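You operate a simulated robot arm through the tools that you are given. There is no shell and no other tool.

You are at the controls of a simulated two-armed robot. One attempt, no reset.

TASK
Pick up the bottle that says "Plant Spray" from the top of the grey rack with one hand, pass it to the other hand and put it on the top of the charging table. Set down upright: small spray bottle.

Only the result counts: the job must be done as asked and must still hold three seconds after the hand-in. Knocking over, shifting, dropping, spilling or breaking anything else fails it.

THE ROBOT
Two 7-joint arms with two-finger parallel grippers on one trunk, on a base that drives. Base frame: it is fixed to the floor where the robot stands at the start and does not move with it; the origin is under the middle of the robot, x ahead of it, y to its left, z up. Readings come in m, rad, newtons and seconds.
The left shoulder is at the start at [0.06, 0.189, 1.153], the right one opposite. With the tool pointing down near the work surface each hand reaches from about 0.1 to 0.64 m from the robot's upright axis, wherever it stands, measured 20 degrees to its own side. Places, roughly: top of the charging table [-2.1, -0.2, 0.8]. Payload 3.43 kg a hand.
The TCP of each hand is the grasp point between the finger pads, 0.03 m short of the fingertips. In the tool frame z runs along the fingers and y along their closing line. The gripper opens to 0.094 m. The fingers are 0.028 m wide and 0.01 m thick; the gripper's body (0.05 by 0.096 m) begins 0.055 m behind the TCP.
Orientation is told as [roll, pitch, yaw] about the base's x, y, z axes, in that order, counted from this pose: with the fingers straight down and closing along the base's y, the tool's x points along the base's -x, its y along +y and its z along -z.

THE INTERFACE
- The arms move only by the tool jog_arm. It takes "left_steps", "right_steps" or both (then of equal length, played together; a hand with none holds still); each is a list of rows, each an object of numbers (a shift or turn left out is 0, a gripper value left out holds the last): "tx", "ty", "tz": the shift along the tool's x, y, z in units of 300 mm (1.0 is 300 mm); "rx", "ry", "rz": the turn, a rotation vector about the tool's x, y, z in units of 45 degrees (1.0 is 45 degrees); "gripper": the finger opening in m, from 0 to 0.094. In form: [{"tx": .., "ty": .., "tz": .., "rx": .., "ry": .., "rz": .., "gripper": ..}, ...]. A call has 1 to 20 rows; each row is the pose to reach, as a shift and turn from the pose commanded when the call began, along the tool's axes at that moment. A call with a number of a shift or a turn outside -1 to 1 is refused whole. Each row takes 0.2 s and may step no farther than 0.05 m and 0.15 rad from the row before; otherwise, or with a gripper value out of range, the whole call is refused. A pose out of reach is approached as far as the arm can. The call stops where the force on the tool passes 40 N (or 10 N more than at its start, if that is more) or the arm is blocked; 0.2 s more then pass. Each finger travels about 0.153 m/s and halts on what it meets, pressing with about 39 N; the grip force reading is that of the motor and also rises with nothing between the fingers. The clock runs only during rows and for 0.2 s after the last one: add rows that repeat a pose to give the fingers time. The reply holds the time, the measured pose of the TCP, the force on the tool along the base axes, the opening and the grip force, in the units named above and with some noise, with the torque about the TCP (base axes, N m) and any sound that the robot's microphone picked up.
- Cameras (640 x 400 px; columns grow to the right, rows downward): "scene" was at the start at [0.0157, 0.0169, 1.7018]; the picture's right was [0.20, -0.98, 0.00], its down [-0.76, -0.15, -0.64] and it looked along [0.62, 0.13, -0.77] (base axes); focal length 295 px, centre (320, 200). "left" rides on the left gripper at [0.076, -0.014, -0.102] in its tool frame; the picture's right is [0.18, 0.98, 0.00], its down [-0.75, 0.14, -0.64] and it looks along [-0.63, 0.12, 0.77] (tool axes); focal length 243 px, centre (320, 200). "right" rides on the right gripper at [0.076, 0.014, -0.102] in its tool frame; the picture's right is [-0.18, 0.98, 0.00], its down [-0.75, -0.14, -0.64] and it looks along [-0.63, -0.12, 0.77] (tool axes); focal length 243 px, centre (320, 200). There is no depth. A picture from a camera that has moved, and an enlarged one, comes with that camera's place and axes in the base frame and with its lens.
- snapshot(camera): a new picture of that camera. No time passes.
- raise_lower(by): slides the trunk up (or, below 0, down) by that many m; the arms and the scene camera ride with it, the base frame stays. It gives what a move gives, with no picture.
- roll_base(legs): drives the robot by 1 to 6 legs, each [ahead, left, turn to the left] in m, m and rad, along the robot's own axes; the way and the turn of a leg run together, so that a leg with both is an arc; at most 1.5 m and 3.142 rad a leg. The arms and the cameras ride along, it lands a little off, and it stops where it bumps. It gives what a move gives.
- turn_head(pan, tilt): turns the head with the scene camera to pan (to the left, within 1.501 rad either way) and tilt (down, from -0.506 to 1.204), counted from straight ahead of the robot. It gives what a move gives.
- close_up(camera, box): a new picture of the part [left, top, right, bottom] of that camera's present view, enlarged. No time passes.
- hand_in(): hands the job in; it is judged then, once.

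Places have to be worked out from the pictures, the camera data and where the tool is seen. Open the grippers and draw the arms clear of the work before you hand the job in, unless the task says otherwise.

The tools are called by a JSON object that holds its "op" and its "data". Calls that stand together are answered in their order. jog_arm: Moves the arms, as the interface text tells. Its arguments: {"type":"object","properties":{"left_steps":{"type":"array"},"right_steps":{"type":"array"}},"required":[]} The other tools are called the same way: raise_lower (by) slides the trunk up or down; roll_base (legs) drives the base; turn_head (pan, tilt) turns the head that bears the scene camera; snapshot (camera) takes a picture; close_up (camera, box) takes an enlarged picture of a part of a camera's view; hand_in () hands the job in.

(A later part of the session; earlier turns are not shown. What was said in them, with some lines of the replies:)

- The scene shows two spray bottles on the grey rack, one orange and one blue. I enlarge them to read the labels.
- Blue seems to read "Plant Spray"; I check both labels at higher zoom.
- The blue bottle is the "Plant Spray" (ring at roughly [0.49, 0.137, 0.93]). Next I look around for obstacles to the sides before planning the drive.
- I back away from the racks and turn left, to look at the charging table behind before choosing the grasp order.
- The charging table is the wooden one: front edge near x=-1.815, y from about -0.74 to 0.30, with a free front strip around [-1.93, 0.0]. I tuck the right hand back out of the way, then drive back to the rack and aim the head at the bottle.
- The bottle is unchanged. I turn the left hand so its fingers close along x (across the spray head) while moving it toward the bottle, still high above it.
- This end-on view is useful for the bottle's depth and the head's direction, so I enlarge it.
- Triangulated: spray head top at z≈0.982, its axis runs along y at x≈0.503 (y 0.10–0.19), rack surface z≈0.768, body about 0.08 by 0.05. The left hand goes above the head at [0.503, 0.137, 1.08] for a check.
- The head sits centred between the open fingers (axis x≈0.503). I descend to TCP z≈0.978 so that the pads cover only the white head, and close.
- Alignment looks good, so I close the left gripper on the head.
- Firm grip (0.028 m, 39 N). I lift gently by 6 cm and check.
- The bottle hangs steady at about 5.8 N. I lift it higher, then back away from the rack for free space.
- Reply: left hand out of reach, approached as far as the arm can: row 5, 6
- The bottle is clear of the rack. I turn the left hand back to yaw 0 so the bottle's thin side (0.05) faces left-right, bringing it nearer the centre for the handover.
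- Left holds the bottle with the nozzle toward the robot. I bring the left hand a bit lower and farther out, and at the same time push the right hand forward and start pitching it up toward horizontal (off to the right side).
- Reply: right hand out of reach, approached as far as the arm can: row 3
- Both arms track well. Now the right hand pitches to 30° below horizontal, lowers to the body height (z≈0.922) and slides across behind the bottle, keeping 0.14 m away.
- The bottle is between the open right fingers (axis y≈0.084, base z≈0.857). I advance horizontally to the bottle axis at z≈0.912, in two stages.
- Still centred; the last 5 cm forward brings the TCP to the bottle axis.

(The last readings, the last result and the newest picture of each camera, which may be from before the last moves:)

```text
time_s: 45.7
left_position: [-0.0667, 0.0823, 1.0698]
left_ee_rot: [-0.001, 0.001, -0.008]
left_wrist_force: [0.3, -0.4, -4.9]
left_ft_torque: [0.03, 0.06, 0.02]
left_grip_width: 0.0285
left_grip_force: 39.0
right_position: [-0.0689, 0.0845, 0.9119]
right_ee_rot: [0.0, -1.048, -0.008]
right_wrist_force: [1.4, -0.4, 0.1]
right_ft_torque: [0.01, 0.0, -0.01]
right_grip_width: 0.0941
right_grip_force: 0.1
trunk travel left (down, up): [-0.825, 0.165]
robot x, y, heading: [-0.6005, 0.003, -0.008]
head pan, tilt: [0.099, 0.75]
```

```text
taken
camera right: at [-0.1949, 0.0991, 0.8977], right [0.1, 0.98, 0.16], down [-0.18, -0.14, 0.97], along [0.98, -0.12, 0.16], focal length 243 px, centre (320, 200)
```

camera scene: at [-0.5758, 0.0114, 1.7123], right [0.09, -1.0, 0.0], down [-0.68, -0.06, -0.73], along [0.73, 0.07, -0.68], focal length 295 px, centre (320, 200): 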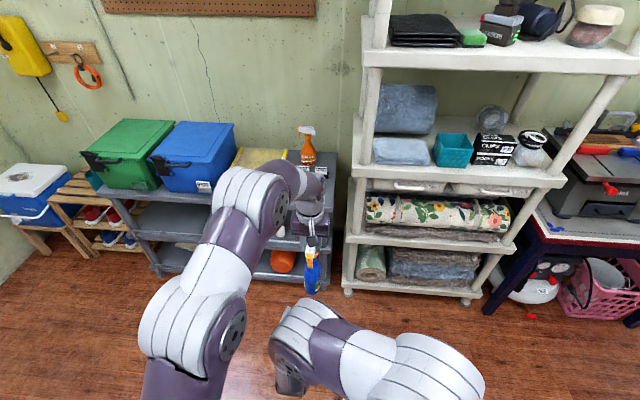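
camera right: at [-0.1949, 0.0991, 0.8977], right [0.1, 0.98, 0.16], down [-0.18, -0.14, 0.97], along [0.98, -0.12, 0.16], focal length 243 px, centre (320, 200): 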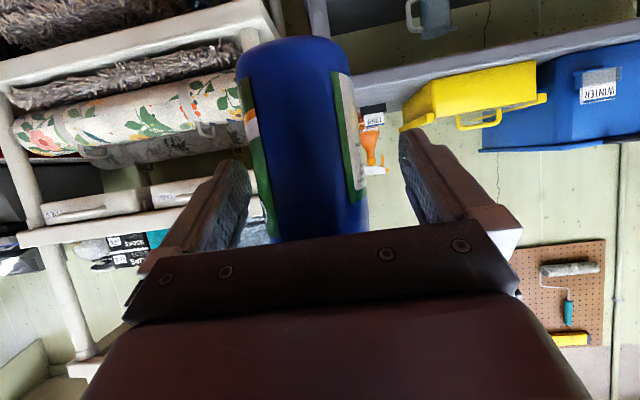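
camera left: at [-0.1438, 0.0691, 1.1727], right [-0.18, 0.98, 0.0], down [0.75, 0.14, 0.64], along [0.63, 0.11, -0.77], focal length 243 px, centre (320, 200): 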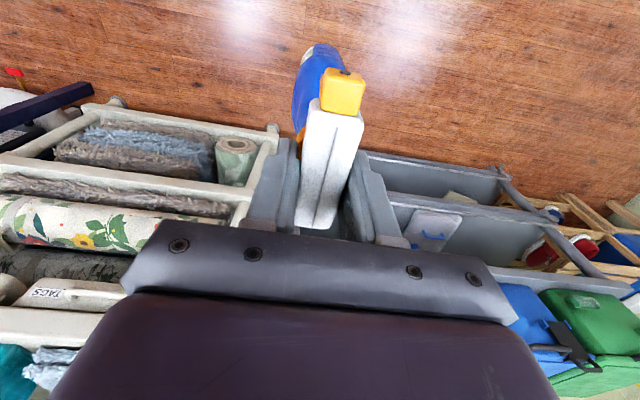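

The right fingers straddle the body. I close the right gripper gradually while the left keeps hold.

{"op": "jog_arm", "data": {"right_steps": [{"gripper": 0.07}, {"gripper": 0.058}, {"gripper": 0.05}, {"gripper": 0.04}, {"gripper": 0.0}, {"gripper": 0.0}, {"gripper": 0.0}]}}

{"op": "snapshot", "data": {"camera": "right"}}

{"op": "snapshot", "data": {"camera": "left"}}

```text
time_s: 47.3
left_position: [-0.0672, 0.0819, 1.0698]
left_ee_rot: [0.0, 0.0, -0.007]
left_wrist_force: [-2.7, 8.9, -0.7]
left_ft_torque: [0.28, 0.33, 0.11]
left_grip_width: 0.0283
left_grip_force: 39.1
right_position: [-0.0689, 0.083, 0.9111]
right_ee_rot: [0.0, -1.046, -0.007]
right_wrist_force: [4.3, -8.6, 0.0]
right_ft_torque: [1.05, 0.26, -0.13]
right_grip_width: 0.0546
right_grip_force: 39.0
trunk travel left (down, up): [-0.825, 0.165]
robot x, y, heading: [-0.6046, 0.0032, -0.004]
head pan, tilt: [0.099, 0.75]
```

```text
taken
camera right: at [-0.1952, 0.0988, 0.8974], right [0.1, 0.98, 0.16], down [-0.18, -0.14, 0.97], along [0.98, -0.13, 0.16], focal length 243 px, centre (320, 200)
```

right: 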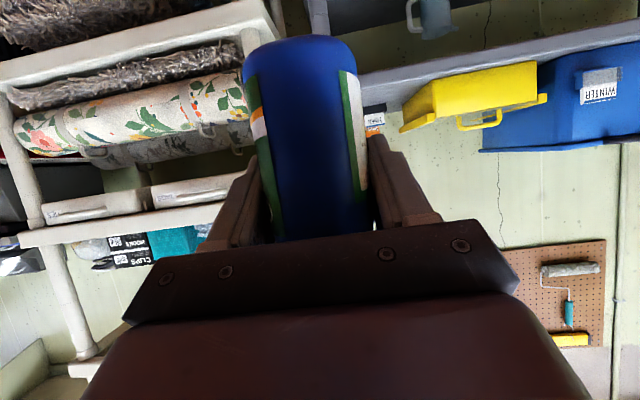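

```text
taken
camera left: at [-0.1438, 0.0698, 1.1727], right [-0.18, 0.98, 0.0], down [0.76, 0.14, 0.64], along [0.63, 0.11, -0.77], focal length 243 px, centre (320, 200)
```

left: 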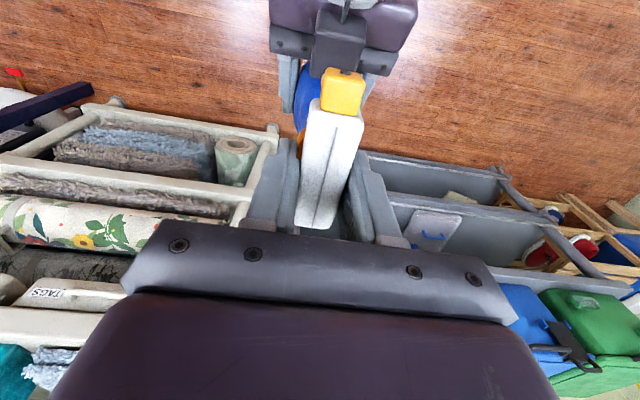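

Both hands now hold the bottle with about 9 N of sideways pull, so I ease the right hand 1.5 mm toward -y. Then I open the left gripper.

{"op": "jog_arm", "data": {"right_steps": [{"ty": -0.005}, {"ty": -0.005}]}}

{"op": "jog_arm", "data": {"left_steps": [{"gripper": 0.035}, {"gripper": 0.05}, {"gripper": 0.07}, {"gripper": 0.08}, {"gripper": 0.08}]}}

{"op": "snapshot", "data": {"camera": "left"}}

{"op": "snapshot", "data": {"camera": "right"}}

```text
time_s: 47.9
left_position: [-0.0667, 0.0811, 1.0702]
left_ee_rot: [-0.001, 0.0, -0.008]
left_wrist_force: [-7.5, -1.5, 5.4]
left_ft_torque: [-0.19, 0.82, 0.18]
left_grip_width: 0.0281
left_grip_force: 39.1
right_position: [-0.0688, 0.0833, 0.9117]
right_ee_rot: [-0.002, -1.045, -0.004]
right_wrist_force: [7.8, 2.6, -6.4]
right_ft_torque: [-0.12, 0.39, -0.17]
right_grip_width: 0.0547
right_grip_force: 38.9
trunk travel left (down, up): [-0.825, 0.165]
robot x, y, heading: [-0.602, 0.0022, -0.006]
head pan, tilt: [0.099, 0.75]
```

```text
time_s: 49.1
left_position: [-0.0676, 0.0819, 1.0703]
left_ee_rot: [0.0, 0.0, -0.008]
left_wrist_force: [-0.5, -0.1, 0.2]
left_ft_torque: [0.01, 0.0, -0.02]
left_grip_width: 0.0799
left_grip_force: 0.0
right_position: [-0.0678, 0.0815, 0.9127]
right_ee_rot: [-0.001, -1.046, -0.005]
right_wrist_force: [-0.1, 0.5, -0.1]
right_ft_torque: [-0.02, 0.03, -0.04]
right_grip_width: 0.0546
right_grip_force: 38.7
trunk travel left (down, up): [-0.825, 0.165]
robot x, y, heading: [-0.6005, 0.0033, -0.004]
head pan, tilt: [0.099, 0.75]
```

```text
taken
camera left: at [-0.1437, 0.0697, 1.1727], right [-0.18, 0.98, 0.0], down [0.75, 0.14, 0.64], along [0.63, 0.11, -0.77], focal length 243 px, centre (320, 200)
```

left: 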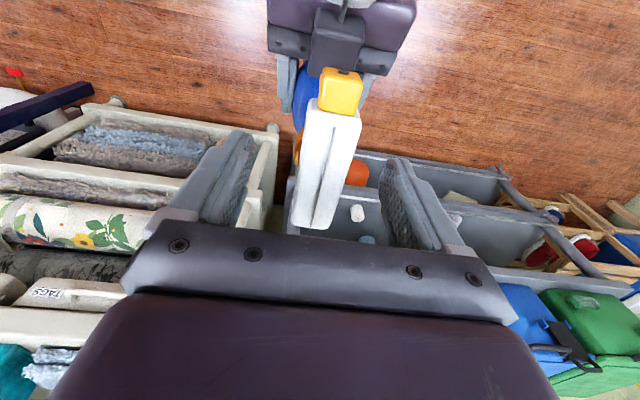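

```text
taken
camera right: at [-0.1951, 0.0973, 0.8978], right [0.1, 0.98, 0.16], down [-0.18, -0.14, 0.97], along [0.98, -0.12, 0.16], focal length 243 px, centre (320, 200)
```

right: 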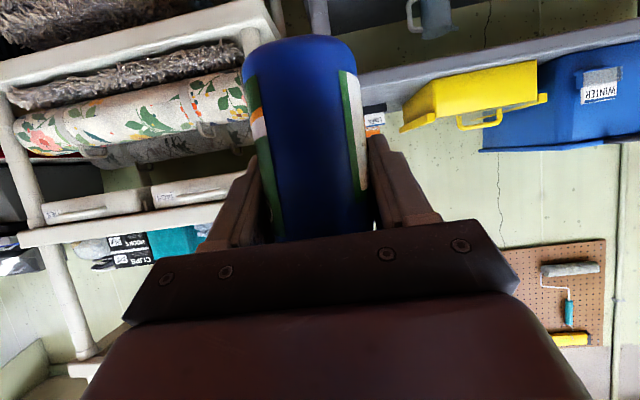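

The left hand is free and the bottle stays in the right hand. I raise the left hand clear of the head and move it off to the left.

{"op": "jog_arm", "data": {"left_steps": [{"tz": -0.06}, {"tz": -0.12}, {"tz": -0.18}, {"tz": -0.24}, {"tz": -0.24, "ty": 0.1}, {"tz": -0.24, "ty": 0.24}, {"tz": -0.24, "ty": 0.4, "tx": 0.05}, {"tz": -0.24, "ty": 0.55, "tx": 0.15}, {"tz": -0.24, "ty": 0.65, "tx": 0.25}, {"tz": -0.24, "ty": 0.65, "tx": 0.25}]}}

{"op": "snapshot", "data": {"camera": "scene"}}

{"op": "snapshot", "data": {"camera": "left"}}

```text
refused: row 7 steps farther than a row can; nothing moved
```

```text
taken
camera scene: at [-0.5758, 0.0122, 1.7123], right [0.09, -1.0, 0.0], down [-0.68, -0.06, -0.73], along [0.73, 0.07, -0.68], focal length 295 px, centre (320, 200)
```

scene: 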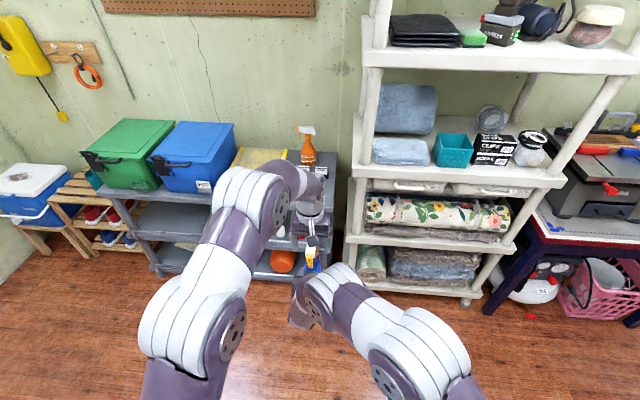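

```text
taken
camera left: at [-0.1437, 0.0697, 1.1727], right [-0.18, 0.98, 0.0], down [0.75, 0.14, 0.64], along [0.63, 0.11, -0.77], focal length 243 px, centre (320, 200)
```

left: 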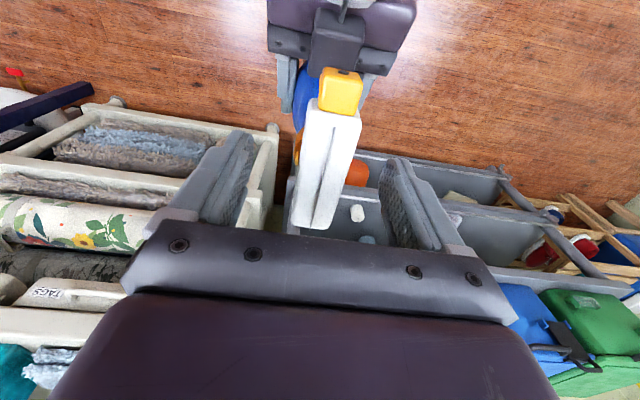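

The call was refused for one overlong row; I resend it with smaller steps.

{"op": "jog_arm", "data": {"left_steps": [{"tz": -0.06}, {"tz": -0.12}, {"tz": -0.18}, {"tz": -0.24}, {"tz": -0.24, "ty": 0.1}, {"tz": -0.24, "ty": 0.22}, {"tz": -0.24, "ty": 0.34, "tx": 0.05}, {"tz": -0.24, "ty": 0.46, "tx": 0.1}, {"tz": -0.24, "ty": 0.57, "tx": 0.17}, {"tz": -0.24, "ty": 0.65, "tx": 0.25}, {"tz": -0.24, "ty": 0.65, "tx": 0.25}]}}

{"op": "snapshot", "data": {"camera": "scene"}}

{"op": "snapshot", "data": {"camera": "left"}}

```text
time_s: 51.5
left_position: [-0.1405, 0.279, 1.1421]
left_ee_rot: [-0.001, 0.0, -0.008]
left_wrist_force: [-0.7, 0.7, -0.5]
left_ft_torque: [0.0, 0.01, 0.03]
left_grip_width: 0.08
left_grip_force: 0.0
left hand out of reach, approached as far as the arm can: row 4
right_position: [-0.0669, 0.0827, 0.9114]
right_ee_rot: [0.001, -1.046, -0.008]
right_wrist_force: [0.4, -0.5, 0.5]
right_ft_torque: [0.02, 0.05, -0.02]
right_grip_width: 0.0547
right_grip_force: 39.4
trunk travel left (down, up): [-0.825, 0.165]
robot x, y, heading: [-0.5994, -0.0014, -0.008]
head pan, tilt: [0.099, 0.75]
```

```text
taken
camera scene: at [-0.5749, 0.0118, 1.7123], right [0.09, -1.0, 0.0], down [-0.68, -0.06, -0.73], along [0.73, 0.07, -0.68], focal length 295 px, centre (320, 200)
```

scene: 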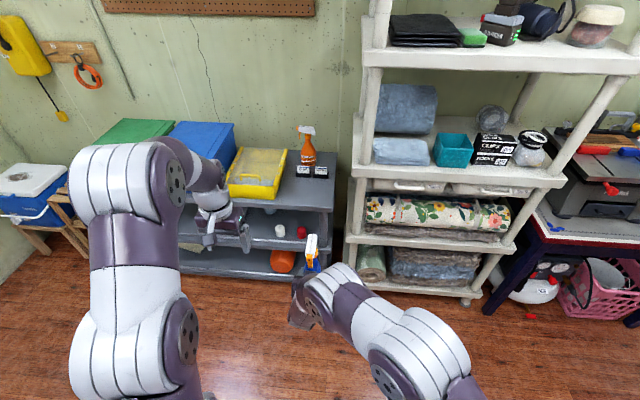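

```text
taken
camera left: at [-0.2164, 0.266, 1.2446], right [-0.18, 0.98, 0.0], down [0.76, 0.14, 0.64], along [0.63, 0.11, -0.77], focal length 243 px, centre (320, 200)
```

left: 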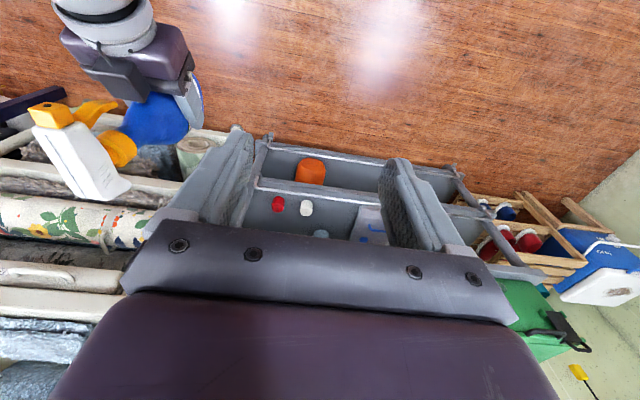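

The bottle is securely in the right hand, upright. I raise the trunk a little for clearance and turn around toward the charging table.

{"op": "raise_lower", "data": {"by": 0.12}}

{"op": "roll_base", "data": {"legs": [[0, 0, 1.57], [0, 0, 1.57]]}}

{"op": "turn_head", "data": {"pan": 0.0, "tilt": 0.6}}

{"op": "snapshot", "data": {"camera": "scene"}}

{"op": "snapshot", "data": {"camera": "left"}}

```text
time_s: 53.0
left_position: [-0.1402, 0.2781, 1.2616]
left_ee_rot: [0.0, 0.001, -0.006]
left_wrist_force: [0.9, 0.3, -0.2]
left_ft_torque: [-0.01, 0.04, -0.03]
left_grip_width: 0.08
left_grip_force: 0.1
right_position: [-0.0691, 0.082, 1.0315]
right_ee_rot: [-0.002, -1.045, -0.005]
right_wrist_force: [0.1, 0.9, -5.5]
right_ft_torque: [-0.02, 0.04, 0.0]
right_grip_width: 0.0546
right_grip_force: 38.7
trunk travel left (down, up): [-0.945, 0.045]
robot x, y, heading: [-0.5991, 0.003, -0.01]
head pan, tilt: [0.099, 0.75]
```

```text
time_s: 61.0
left_position: [-1.0635, -0.269, 1.263]
left_ee_rot: [0.0, 0.0, 3.122]
left_wrist_force: [-0.3, -0.4, -1.0]
left_ft_torque: [-0.01, -0.01, 0.01]
left_grip_width: 0.0802
left_grip_force: 0.0
right_position: [-1.1325, -0.0697, 1.0323]
right_ee_rot: [0.0, -1.045, 3.123]
right_wrist_force: [-0.7, 0.4, -5.4]
right_ft_torque: [-0.03, -0.05, -0.01]
right_grip_width: 0.0547
right_grip_force: 38.6
trunk travel left (down, up): [-0.945, 0.045]
robot x, y, heading: [-0.5974, 0.0019, 3.117]
head pan, tilt: [0.099, 0.75]
```

```text
time_s: 61.7
left_position: [-1.0633, -0.2684, 1.2624]
left_ee_rot: [-0.002, 0.001, 3.123]
left_wrist_force: [0.1, -0.8, 0.1]
left_ft_torque: [-0.03, 0.02, -0.01]
left_grip_width: 0.0798
left_grip_force: 0.1
right_position: [-1.1316, -0.0711, 1.0315]
right_ee_rot: [-0.001, -1.046, 3.124]
right_wrist_force: [-0.1, -0.9, -5.0]
right_ft_torque: [0.01, 0.0, -0.04]
right_grip_width: 0.0545
right_grip_force: 39.3
trunk travel left (down, up): [-0.945, 0.045]
robot x, y, heading: [-0.6009, 0.0022, 3.121]
head pan, tilt: [0.0, 0.6]
```

```text
taken
camera scene: at [-0.6287, 0.0041, 1.8451], right [0.02, 1.0, 0.0], down [0.57, -0.01, -0.82], along [-0.82, 0.02, -0.57], focal length 295 px, centre (320, 200)
```

scene: 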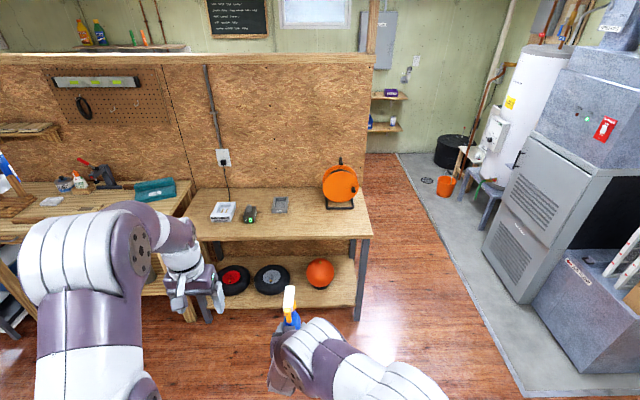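

```text
taken
camera left: at [-0.9875, -0.254, 1.3648], right [0.17, -0.99, 0.0], down [-0.76, -0.13, 0.64], along [-0.63, -0.11, -0.77], focal length 243 px, centre (320, 200)
```

left: 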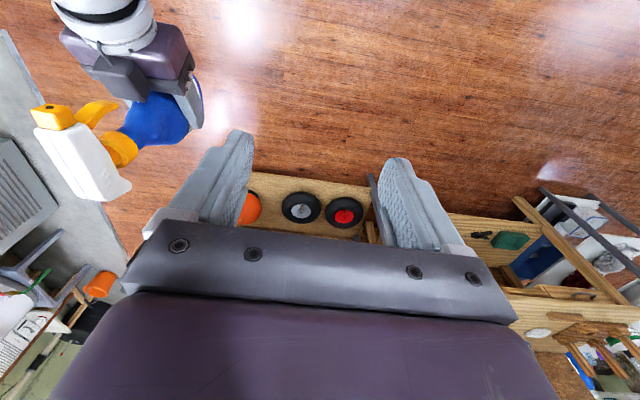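

The right wrist now reads 5.5 N of bottle weight. The table lies ahead with its front edge near x=-1.80, so I drive 0.55 m closer and look again.

{"op": "roll_base", "data": {"legs": [[0.55, -0.04, 0.02]]}}

{"op": "turn_head", "data": {"pan": -0.1, "tilt": 0.8}}

{"op": "snapshot", "data": {"camera": "scene"}}

{"op": "snapshot", "data": {"camera": "left"}}

{"op": "snapshot", "data": {"camera": "right"}}

```text
time_s: 64.9
left_position: [-1.6097, -0.2312, 1.2641]
left_ee_rot: [0.001, 0.001, 3.142]
left_wrist_force: [0.1, -0.5, 0.0]
left_ft_torque: [0.0, 0.02, 0.02]
left_grip_width: 0.0799
left_grip_force: 0.1
right_position: [-1.683, -0.0351, 1.0324]
right_ee_rot: [-0.002, -1.048, -3.141]
right_wrist_force: [0.7, 0.3, -5.5]
right_ft_torque: [0.0, -0.05, 0.03]
right_grip_width: 0.0548
right_grip_force: 39.0
trunk travel left (down, up): [-0.945, 0.045]
robot x, y, heading: [-1.1566, 0.0484, 3.14]
head pan, tilt: [0.0, 0.6]
```

```text
time_s: 65.6
left_position: [-1.6118, -0.2314, 1.2617]
left_ee_rot: [-0.001, 0.0, 3.142]
left_wrist_force: [-0.2, 0.1, 1.0]
left_ft_torque: [0.0, 0.0, -0.02]
left_grip_width: 0.0802
left_grip_force: 0.1
right_position: [-1.6847, -0.0365, 1.0322]
right_ee_rot: [-0.002, -1.046, -3.14]
right_wrist_force: [-0.1, -0.3, -5.6]
right_ft_torque: [-0.01, -0.02, 0.01]
right_grip_width: 0.0549
right_grip_force: 39.2
trunk travel left (down, up): [-0.945, 0.045]
robot x, y, heading: [-1.1555, 0.0542, 3.142]
head pan, tilt: [-0.099, 0.799]
```

```text
taken
camera scene: at [-1.1746, 0.0574, 1.8283], right [0.1, 1.0, 0.0], down [0.71, -0.07, -0.7], along [-0.69, 0.07, -0.72], focal length 295 px, centre (320, 200)
```

scene: 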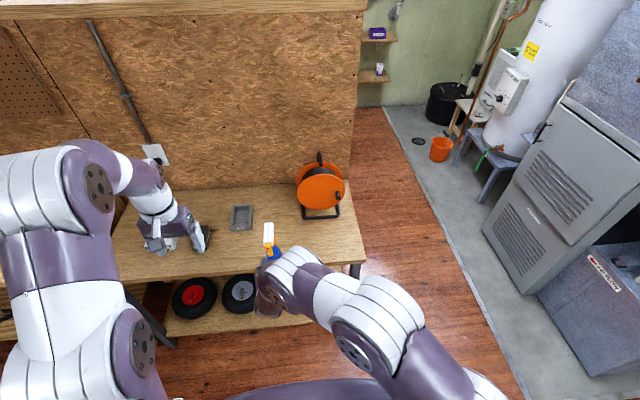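

```text
taken
camera left: at [-1.5362, -0.2155, 1.3647], right [0.18, -0.98, 0.0], down [-0.75, -0.14, 0.64], along [-0.63, -0.12, -0.77], focal length 243 px, centre (320, 200)
```

left: 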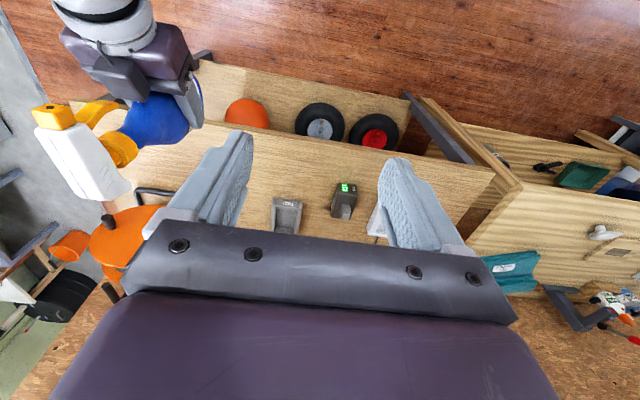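

```text
taken
camera right: at [-1.5574, -0.0498, 1.0174], right [-0.09, -0.98, 0.16], down [0.18, 0.14, 0.97], along [-0.98, 0.12, 0.16], focal length 243 px, centre (320, 200)
```

right: 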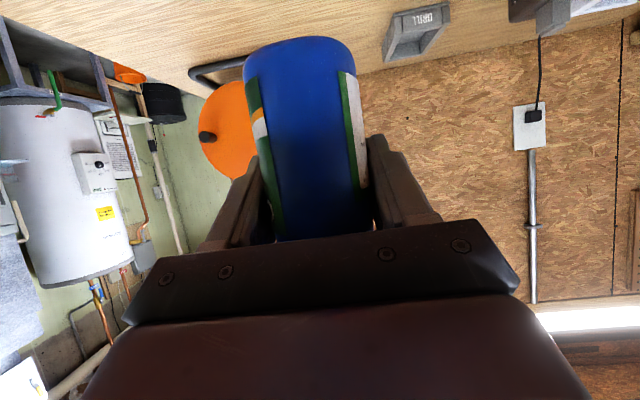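

The table's front edge is near x≈-1.80, the DRILL tray front at x≈-2.01 (y -0.2) and the reel stand at x≈-2.06 (y 0.1–0.23). Target for the bottle axis is about [-1.93, -0.03], so I drive 0.22 m farther.

{"op": "roll_base", "data": {"legs": [[0.22, 0, 0]]}}

{"op": "turn_head", "data": {"pan": 0.0, "tilt": 1.0}}

{"op": "snapshot", "data": {"camera": "scene"}}

{"op": "snapshot", "data": {"camera": "left"}}

{"op": "snapshot", "data": {"camera": "right"}}

```text
time_s: 67.3
left_position: [-1.8303, -0.2296, 1.2626]
left_ee_rot: [0.0, -0.002, 3.138]
left_wrist_force: [-0.1, -0.9, 0.6]
left_ft_torque: [-0.02, 0.03, 0.01]
left_grip_width: 0.0798
left_grip_force: 0.1
right_position: [-1.9029, -0.0341, 1.0326]
right_ee_rot: [0.0, -1.049, 3.141]
right_wrist_force: [1.2, 0.4, -4.9]
right_ft_torque: [0.01, -0.04, -0.05]
right_grip_width: 0.0543
right_grip_force: 39.3
trunk travel left (down, up): [-0.945, 0.045]
robot x, y, heading: [-1.373, 0.0472, 3.141]
head pan, tilt: [-0.099, 0.799]
```

```text
time_s: 68.1
left_position: [-1.8337, -0.2302, 1.2614]
left_ee_rot: [0.0, 0.001, 3.138]
left_wrist_force: [-0.6, -0.9, 0.3]
left_ft_torque: [-0.01, 0.01, -0.01]
left_grip_width: 0.08
left_grip_force: 0.0
right_position: [-1.9056, -0.0339, 1.0315]
right_ee_rot: [-0.002, -1.043, 3.142]
right_wrist_force: [0.0, 0.1, -5.7]
right_ft_torque: [-0.03, 0.0, 0.03]
right_grip_width: 0.0543
right_grip_force: 39.2
trunk travel left (down, up): [-0.945, 0.045]
robot x, y, heading: [-1.3762, 0.0468, 3.141]
head pan, tilt: [0.0, 1.0]
```

```text
taken
camera scene: at [-1.3854, 0.0495, 1.8132], right [0.0, 1.0, 0.0], down [0.84, 0.0, -0.54], along [-0.54, 0.0, -0.84], focal length 295 px, centre (320, 200)
```

scene: 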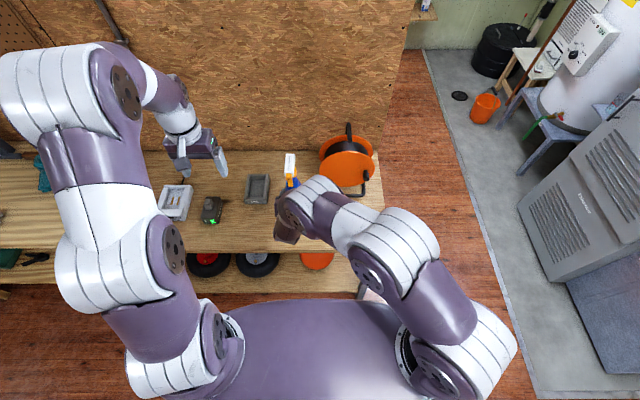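

```text
taken
camera left: at [-1.7578, -0.2148, 1.3646], right [0.18, -0.98, 0.0], down [-0.75, -0.14, 0.64], along [-0.63, -0.12, -0.77], focal length 243 px, centre (320, 200)
```

left: 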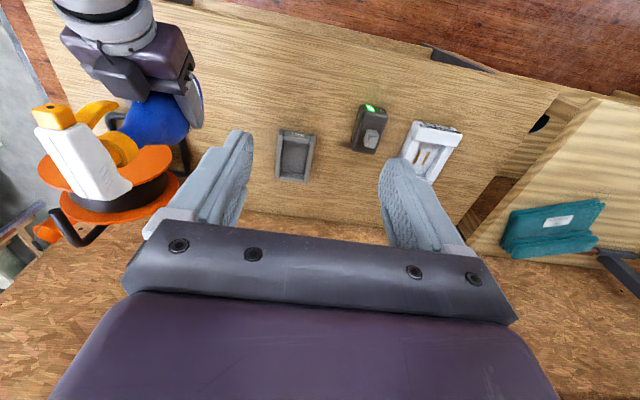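

```text
taken
camera right: at [-1.7785, -0.049, 1.0172], right [-0.09, -0.98, 0.16], down [0.18, 0.14, 0.97], along [-0.98, 0.12, 0.16], focal length 243 px, centre (320, 200)
```

right: 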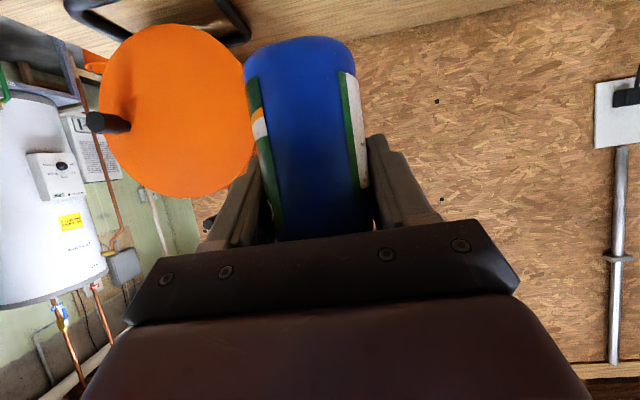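

Clear all around. I lower the trunk by 0.12 m (bottle base then at about 0.857), then push 2.5 cm forward with the arm and view the gap.

{"op": "raise_lower", "data": {"by": -0.12}}

{"op": "jog_arm", "data": {"right_steps": [{"tz": 0.036, "tx": -0.02}, {"tz": 0.072, "tx": -0.042}, {"tz": 0.072, "tx": -0.042}]}}

{"op": "snapshot", "data": {"camera": "right"}}

{"op": "snapshot", "data": {"camera": "left"}}

{"op": "snapshot", "data": {"camera": "scene"}}

```text
time_s: 69.6
left_position: [-1.8321, -0.2297, 1.1433]
left_ee_rot: [0.001, 0.0, 3.139]
left_wrist_force: [-0.8, -0.9, -0.1]
left_ft_torque: [0.01, -0.01, 0.0]
left_grip_width: 0.0802
left_grip_force: 0.1
right_position: [-1.9046, -0.0339, 0.9117]
right_ee_rot: [-0.002, -1.043, 3.141]
right_wrist_force: [-0.4, -0.1, -5.9]
right_ft_torque: [-0.01, -0.02, 0.01]
right_grip_width: 0.0545
right_grip_force: 38.8
trunk travel left (down, up): [-0.825, 0.165]
robot x, y, heading: [-1.3746, 0.0475, 3.14]
head pan, tilt: [0.0, 1.0]
```

```text
time_s: 70.4
left_position: [-1.8325, -0.2292, 1.1422]
left_ee_rot: [0.0, -0.001, 3.14]
left_wrist_force: [0.2, 0.6, 0.4]
left_ft_torque: [-0.01, 0.01, 0.01]
left_grip_width: 0.0803
left_grip_force: 0.0
right_position: [-1.9295, -0.0347, 0.9123]
right_ee_rot: [-0.001, -1.046, -3.141]
right_wrist_force: [0.4, 0.1, -5.9]
right_ft_torque: [0.02, -0.04, -0.02]
right_grip_width: 0.0545
right_grip_force: 38.9
trunk travel left (down, up): [-0.825, 0.165]
robot x, y, heading: [-1.3727, 0.0456, 3.138]
head pan, tilt: [0.0, 1.0]
```

```text
taken
camera right: at [-1.8028, -0.0491, 0.8977], right [-0.09, -0.98, 0.16], down [0.18, 0.14, 0.97], along [-0.98, 0.12, 0.16], focal length 243 px, centre (320, 200)
```

right: 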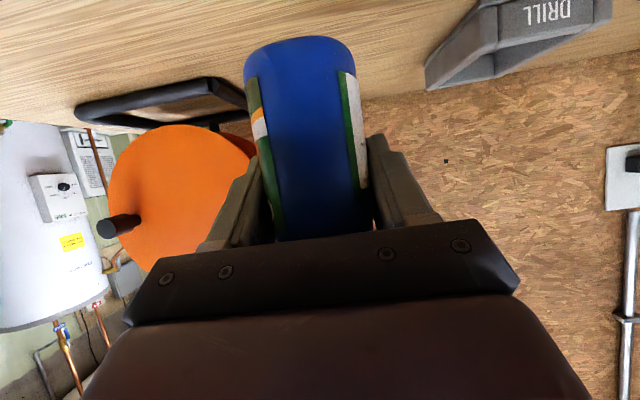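

```text
taken
camera left: at [-1.7566, -0.2148, 1.245], right [0.18, -0.98, 0.0], down [-0.75, -0.14, 0.64], along [-0.63, -0.12, -0.77], focal length 243 px, centre (320, 200)
```

left: 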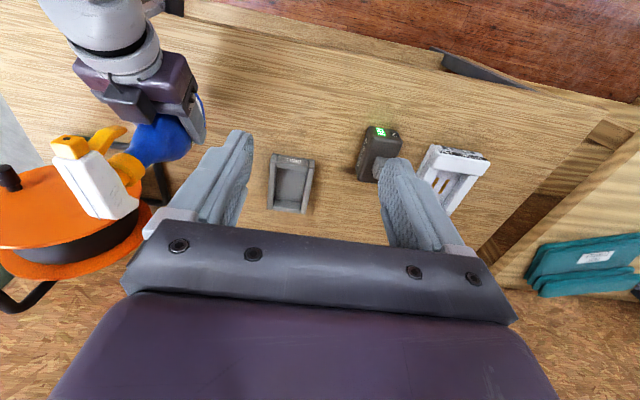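

```text
taken
camera scene: at [-1.3837, 0.0495, 1.6932], right [0.0, 1.0, 0.0], down [0.84, 0.0, -0.54], along [-0.54, 0.0, -0.84], focal length 295 px, centre (320, 200)
```

scene: 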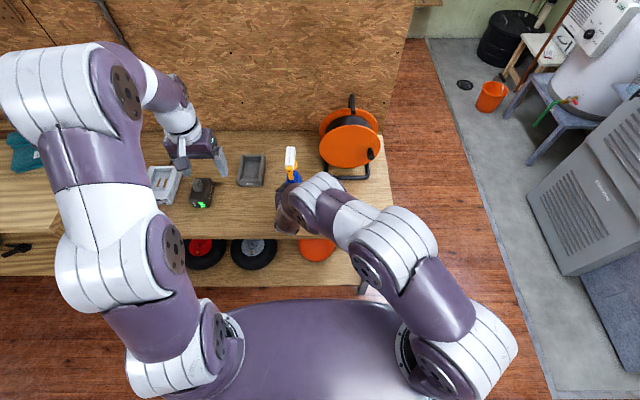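

The bottle is over a free patch. I lower by 4.5 cm straight down, then feel for contact in small steps.

{"op": "jog_arm", "data": {"right_steps": [{"tz": 0.025, "tx": 0.0433}, {"tz": 0.05, "tx": 0.0866}, {"tz": 0.065, "tx": 0.1126}, {"tz": 0.075, "tx": 0.13}, {"tz": 0.075, "tx": 0.13}]}}

{"op": "snapshot", "data": {"camera": "right"}}

{"op": "close_up", "data": {"camera": "left", "box": [20, 0, 240, 230]}}

```text
time_s: 71.6
left_position: [-1.8323, -0.2299, 1.141]
left_ee_rot: [0.0, 0.0, 3.14]
left_wrist_force: [-1.0, -0.1, -0.3]
left_ft_torque: [0.0, 0.0, 0.01]
left_grip_width: 0.0801
left_grip_force: 0.1
right_position: [-1.9307, -0.0335, 0.8654]
right_ee_rot: [-0.001, -1.045, 3.141]
right_wrist_force: [-0.4, 0.5, -5.2]
right_ft_torque: [0.03, -0.04, 0.02]
right_grip_width: 0.0544
right_grip_force: 39.4
trunk travel left (down, up): [-0.825, 0.165]
robot x, y, heading: [-1.373, 0.0483, 3.142]
head pan, tilt: [0.0, 1.0]
```

```text
taken
camera right: at [-1.8029, -0.049, 0.8528], right [-0.09, -0.98, 0.16], down [0.18, 0.14, 0.97], along [-0.98, 0.12, 0.16], focal length 243 px, centre (320, 200)
```

right: 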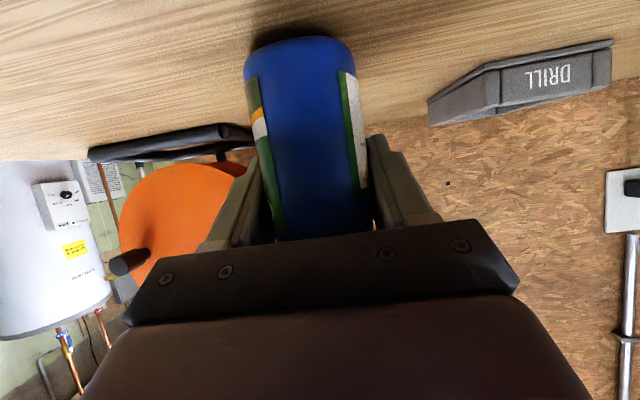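

```text
1.74 times, centred on (130, 115) of left
camera zoom: at [-1.7568, -0.2148, 1.2449], right [0.18, -0.98, 0.0], down [-0.75, -0.14, 0.64], along [-0.63, -0.12, -0.77], focal length 422 px, centre (650, 348)
```

zoom: 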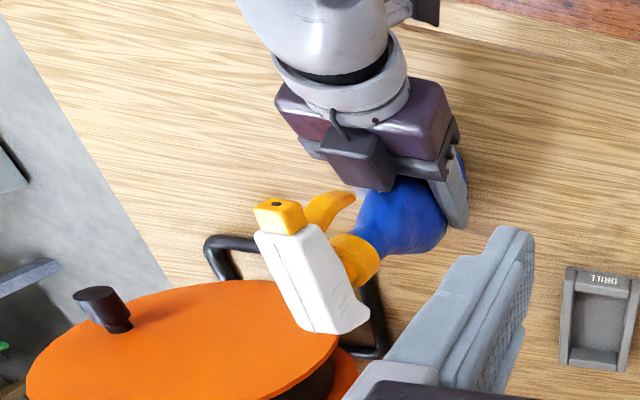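

The contact shadow shows the base is about a centimetre above the wood. I go down in 2.5 mm steps, watching the vertical force.

{"op": "jog_arm", "data": {"right_steps": [{"tz": 0.004, "tx": 0.0072}, {"tz": 0.0083, "tx": 0.0144}, {"tz": 0.0083, "tx": 0.0144}]}}

{"op": "jog_arm", "data": {"right_steps": [{"tz": 0.0042, "tx": 0.0072}, {"tz": 0.0042, "tx": 0.0072}]}}

{"op": "snapshot", "data": {"camera": "right"}}

```text
time_s: 72.4
left_position: [-1.8329, -0.2299, 1.1427]
left_ee_rot: [0.001, 0.001, 3.138]
left_wrist_force: [-0.8, 0.2, -0.5]
left_ft_torque: [-0.03, -0.01, 0.01]
left_grip_width: 0.0799
left_grip_force: 0.1
right_position: [-1.9296, -0.035, 0.8613]
right_ee_rot: [-0.002, -1.046, 3.14]
right_wrist_force: [0.0, 0.4, -5.2]
right_ft_torque: [0.0, -0.03, 0.0]
right_grip_width: 0.0544
right_grip_force: 39.1
trunk travel left (down, up): [-0.825, 0.165]
robot x, y, heading: [-1.3724, 0.049, 3.136]
head pan, tilt: [0.0, 1.0]
```

```text
time_s: 73.0
left_position: [-1.8333, -0.2295, 1.142]
left_ee_rot: [-0.001, 0.0, 3.139]
left_wrist_force: [-0.3, -0.2, -0.5]
left_ft_torque: [-0.03, 0.0, -0.02]
left_grip_width: 0.0803
left_grip_force: 0.0
right_position: [-1.9305, -0.034, 0.8607]
right_ee_rot: [-0.001, -1.047, 3.139]
right_wrist_force: [-0.7, 0.2, -1.7]
right_ft_torque: [0.03, 0.1, -0.01]
right_grip_width: 0.0545
right_grip_force: 38.8
trunk travel left (down, up): [-0.825, 0.165]
robot x, y, heading: [-1.3754, 0.05, 3.139]
head pan, tilt: [0.0, 1.0]
```

```text
taken
camera right: at [-1.8032, -0.0491, 0.8457], right [-0.09, -0.98, 0.16], down [0.18, 0.14, 0.97], along [-0.98, 0.12, 0.16], focal length 243 px, centre (320, 200)
```

right: 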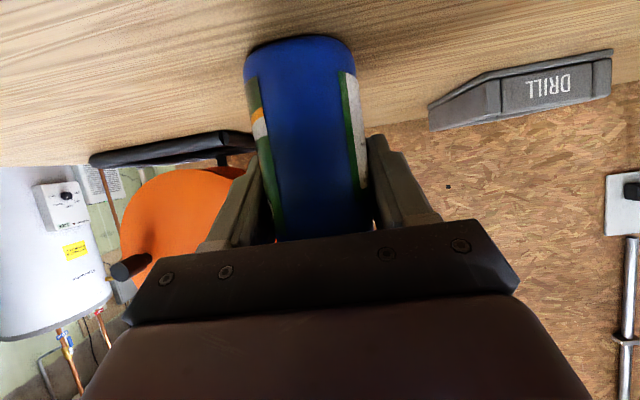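

The weight reading fell from 5.2 to 1.7 N: the base is touching. One more millimetre, then check.

{"op": "jog_arm", "data": {"right_steps": [{"tz": 0.0017, "tx": 0.0029}, {"tz": 0.0017, "tx": 0.0029}]}}

```text
time_s: 73.6
left_position: [-1.831, -0.2301, 1.143]
left_ee_rot: [-0.001, -0.001, 3.14]
left_wrist_force: [-0.3, -0.1, -0.8]
left_ft_torque: [-0.02, -0.01, 0.01]
left_grip_width: 0.0804
left_grip_force: 0.1
right_position: [-1.9292, -0.0343, 0.8599]
right_ee_rot: [0.002, -1.05, 3.137]
right_wrist_force: [-1.0, 1.7, 8.3]
right_ft_torque: [0.27, -0.26, 0.03]
right_grip_width: 0.0545
right_grip_force: 38.8
trunk travel left (down, up): [-0.825, 0.165]
robot x, y, heading: [-1.3761, 0.0476, 3.139]
head pan, tilt: [0.0, 1.0]
```

The bottle now rests on the table with about 8 N up-push, so I open the right gripper gently.

{"op": "jog_arm", "data": {"right_steps": [{"gripper": 0.058}, {"gripper": 0.065}, {"gripper": 0.08}, {"gripper": 0.094}, {"gripper": 0.094}, {"gripper": 0.094}]}}

{"op": "snapshot", "data": {"camera": "right"}}

{"op": "close_up", "data": {"camera": "left", "box": [20, 0, 240, 230]}}

```text
time_s: 75.0
left_position: [-1.8325, -0.2306, 1.1429]
left_ee_rot: [0.0, -0.001, 3.14]
left_wrist_force: [0.4, 0.5, 0.4]
left_ft_torque: [0.01, 0.0, 0.0]
left_grip_width: 0.0799
left_grip_force: 0.0
right_position: [-1.9303, -0.0349, 0.8584]
right_ee_rot: [-0.002, -1.048, 3.142]
right_wrist_force: [0.4, -0.5, 0.2]
right_ft_torque: [0.0, -0.01, 0.02]
right_grip_width: 0.094
right_grip_force: 0.0
trunk travel left (down, up): [-0.825, 0.165]
robot x, y, heading: [-1.3759, 0.0498, 3.137]
head pan, tilt: [0.0, 1.0]
```

```text
taken
camera right: at [-1.8028, -0.0489, 0.8443], right [-0.09, -0.98, 0.16], down [0.18, 0.14, 0.97], along [-0.98, 0.12, 0.16], focal length 243 px, centre (320, 200)
```

right: 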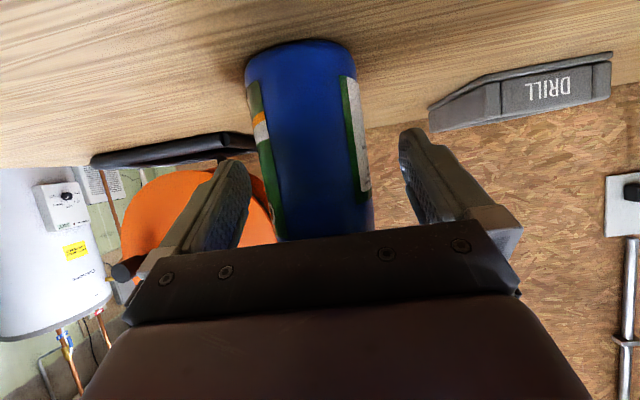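

```text
1.74 times, centred on (130, 115) of left
camera zoom: at [-1.7563, -0.2147, 1.2451], right [0.18, -0.98, 0.0], down [-0.75, -0.14, 0.64], along [-0.63, -0.12, -0.77], focal length 422 px, centre (650, 348)
```

zoom: 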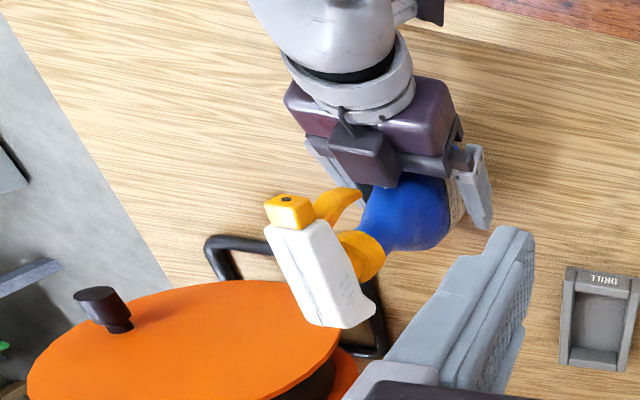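

The bottle stands free on the table. I withdraw the right hand horizontally away from it, toward the robot.

{"op": "jog_arm", "data": {"right_steps": [{"tz": -0.04, "tx": 0.023}, {"tz": -0.09, "tx": 0.052}, {"tz": -0.16, "tx": 0.092}, {"tz": -0.24, "tx": 0.139}, {"tz": -0.32, "tx": 0.185}, {"tz": -0.404, "tx": 0.233}, {"tz": -0.404, "tx": 0.233}]}}

{"op": "snapshot", "data": {"camera": "right"}}

{"op": "snapshot", "data": {"camera": "left"}}

```text
time_s: 76.6
left_position: [-1.833, -0.2305, 1.1424]
left_ee_rot: [0.001, 0.0, 3.14]
left_wrist_force: [-0.4, 0.3, 0.3]
left_ft_torque: [0.01, 0.02, 0.0]
left_grip_width: 0.0798
left_grip_force: 0.0
right_position: [-1.7906, -0.0343, 0.8591]
right_ee_rot: [-0.001, -1.045, 3.142]
right_wrist_force: [0.7, 0.0, 0.3]
right_ft_torque: [-0.01, -0.01, -0.04]
right_grip_width: 0.094
right_grip_force: 0.2
trunk travel left (down, up): [-0.825, 0.165]
robot x, y, heading: [-1.375, 0.0491, 3.136]
head pan, tilt: [0.0, 1.0]
```

```text
taken
camera right: at [-1.6629, -0.0484, 0.8441], right [-0.09, -0.98, 0.16], down [0.18, 0.14, 0.97], along [-0.98, 0.12, 0.16], focal length 243 px, centre (320, 200)
```

right: 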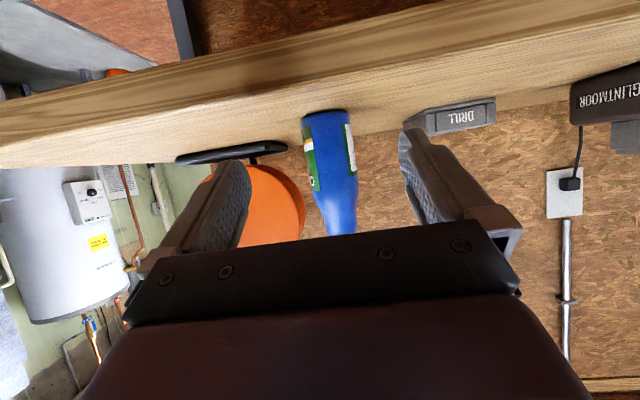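

```text
taken
camera left: at [-1.7567, -0.2145, 1.245], right [0.18, -0.98, 0.0], down [-0.75, -0.14, 0.64], along [-0.63, -0.12, -0.77], focal length 243 px, centre (320, 200)
```

left: 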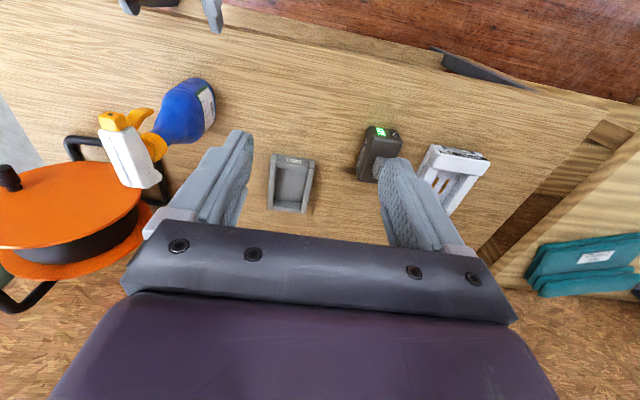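

The bottle stands upright with both hands clear. I back the base away by 0.4 m and take a final look.

{"op": "roll_base", "data": {"legs": [[-0.4, 0, 0]]}}

{"op": "turn_head", "data": {"pan": 0.0, "tilt": 0.65}}

{"op": "snapshot", "data": {"camera": "scene"}}

{"op": "close_up", "data": {"camera": "scene", "box": [160, 120, 420, 290]}}

```text
time_s: 79.0
left_position: [-1.4355, -0.2302, 1.1429]
left_ee_rot: [0.0, 0.0, 3.134]
left_wrist_force: [0.5, 0.2, 0.5]
left_ft_torque: [0.0, 0.03, -0.03]
left_grip_width: 0.0798
left_grip_force: 0.1
right_position: [-1.3924, -0.0343, 0.8588]
right_ee_rot: [-0.002, -1.045, 3.137]
right_wrist_force: [-0.2, -0.4, 0.3]
right_ft_torque: [0.0, 0.02, 0.0]
right_grip_width: 0.0941
right_grip_force: 0.0
trunk travel left (down, up): [-0.825, 0.165]
robot x, y, heading: [-0.975, 0.0496, 3.135]
head pan, tilt: [0.0, 1.0]
```

```text
time_s: 79.9
left_position: [-1.4354, -0.2299, 1.1434]
left_ee_rot: [0.001, 0.0, 3.134]
left_wrist_force: [-0.2, -0.5, -0.2]
left_ft_torque: [0.03, 0.01, -0.02]
left_grip_width: 0.0801
left_grip_force: 0.0
right_position: [-1.393, -0.0345, 0.8586]
right_ee_rot: [0.0, -1.044, 3.137]
right_wrist_force: [-0.3, -1.0, 0.2]
right_ft_torque: [0.0, 0.0, -0.01]
right_grip_width: 0.094
right_grip_force: 0.2
trunk travel left (down, up): [-0.825, 0.165]
robot x, y, heading: [-0.9775, 0.0455, 3.132]
head pan, tilt: [0.0, 0.649]
```

```text
taken
camera scene: at [-1.0024, 0.0484, 1.7208], right [0.01, 1.0, 0.0], down [0.61, 0.0, -0.8], along [-0.8, 0.0, -0.61], focal length 295 px, centre (320, 200)
```

scene: 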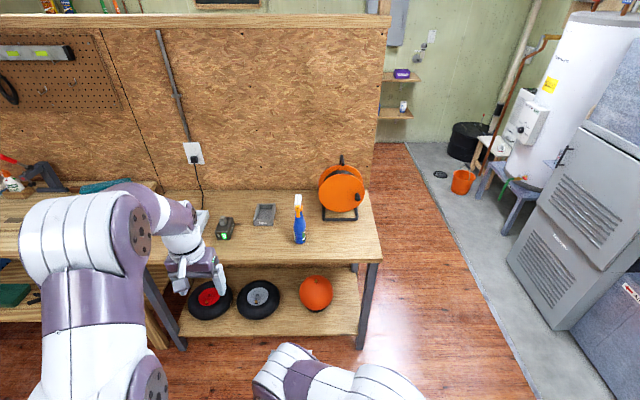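

```text
2.35 times, centred on (290, 205) of scene
camera zoom: at [-1.0024, 0.0484, 1.7208], right [0.01, 1.0, 0.0], down [0.61, 0.0, -0.8], along [-0.8, 0.0, -0.61], focal length 693 px, centre (391, 188)
```

zoom: 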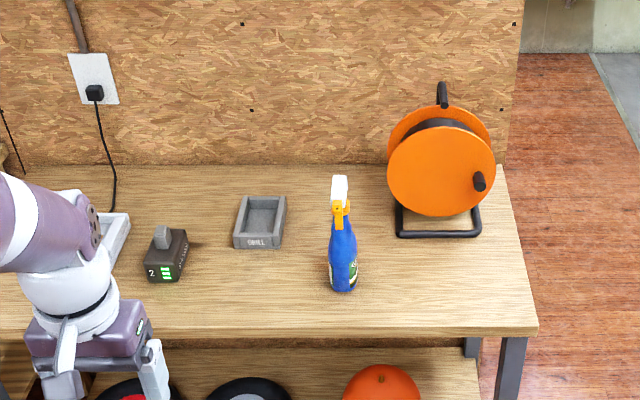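

The Plant Spray bottle stands upright on the charging table, nothing else has been disturbed, both grippers are open and the arms are clear. I hand the job in.

{"op": "hand_in", "data": {}}

```text
The job is handed in.
```

The blue "Plant Spray" bottle is standing upright on top of the charging table, and I have handed the job in. The tool confirmed the hand-in but gave no verdict.

- **Pick-up:** the left hand took the bottle by its spray head from the top of the grey rack.
- **Handover:** the right hand gripped the bottle's body before the left hand let go.
- **Placing:** the right hand set it down about 13 cm in from the table's front edge. It stands in front of the gap between the "DRILL" tray and the orange cable reel.

In the last picture the bottle was upright and nothing else on the table looked moved. I did not check the rack again after turning away, but nothing there looked moved in my last view of it. Both grippers were open, and I had backed the robot 0.4 m away from the table.
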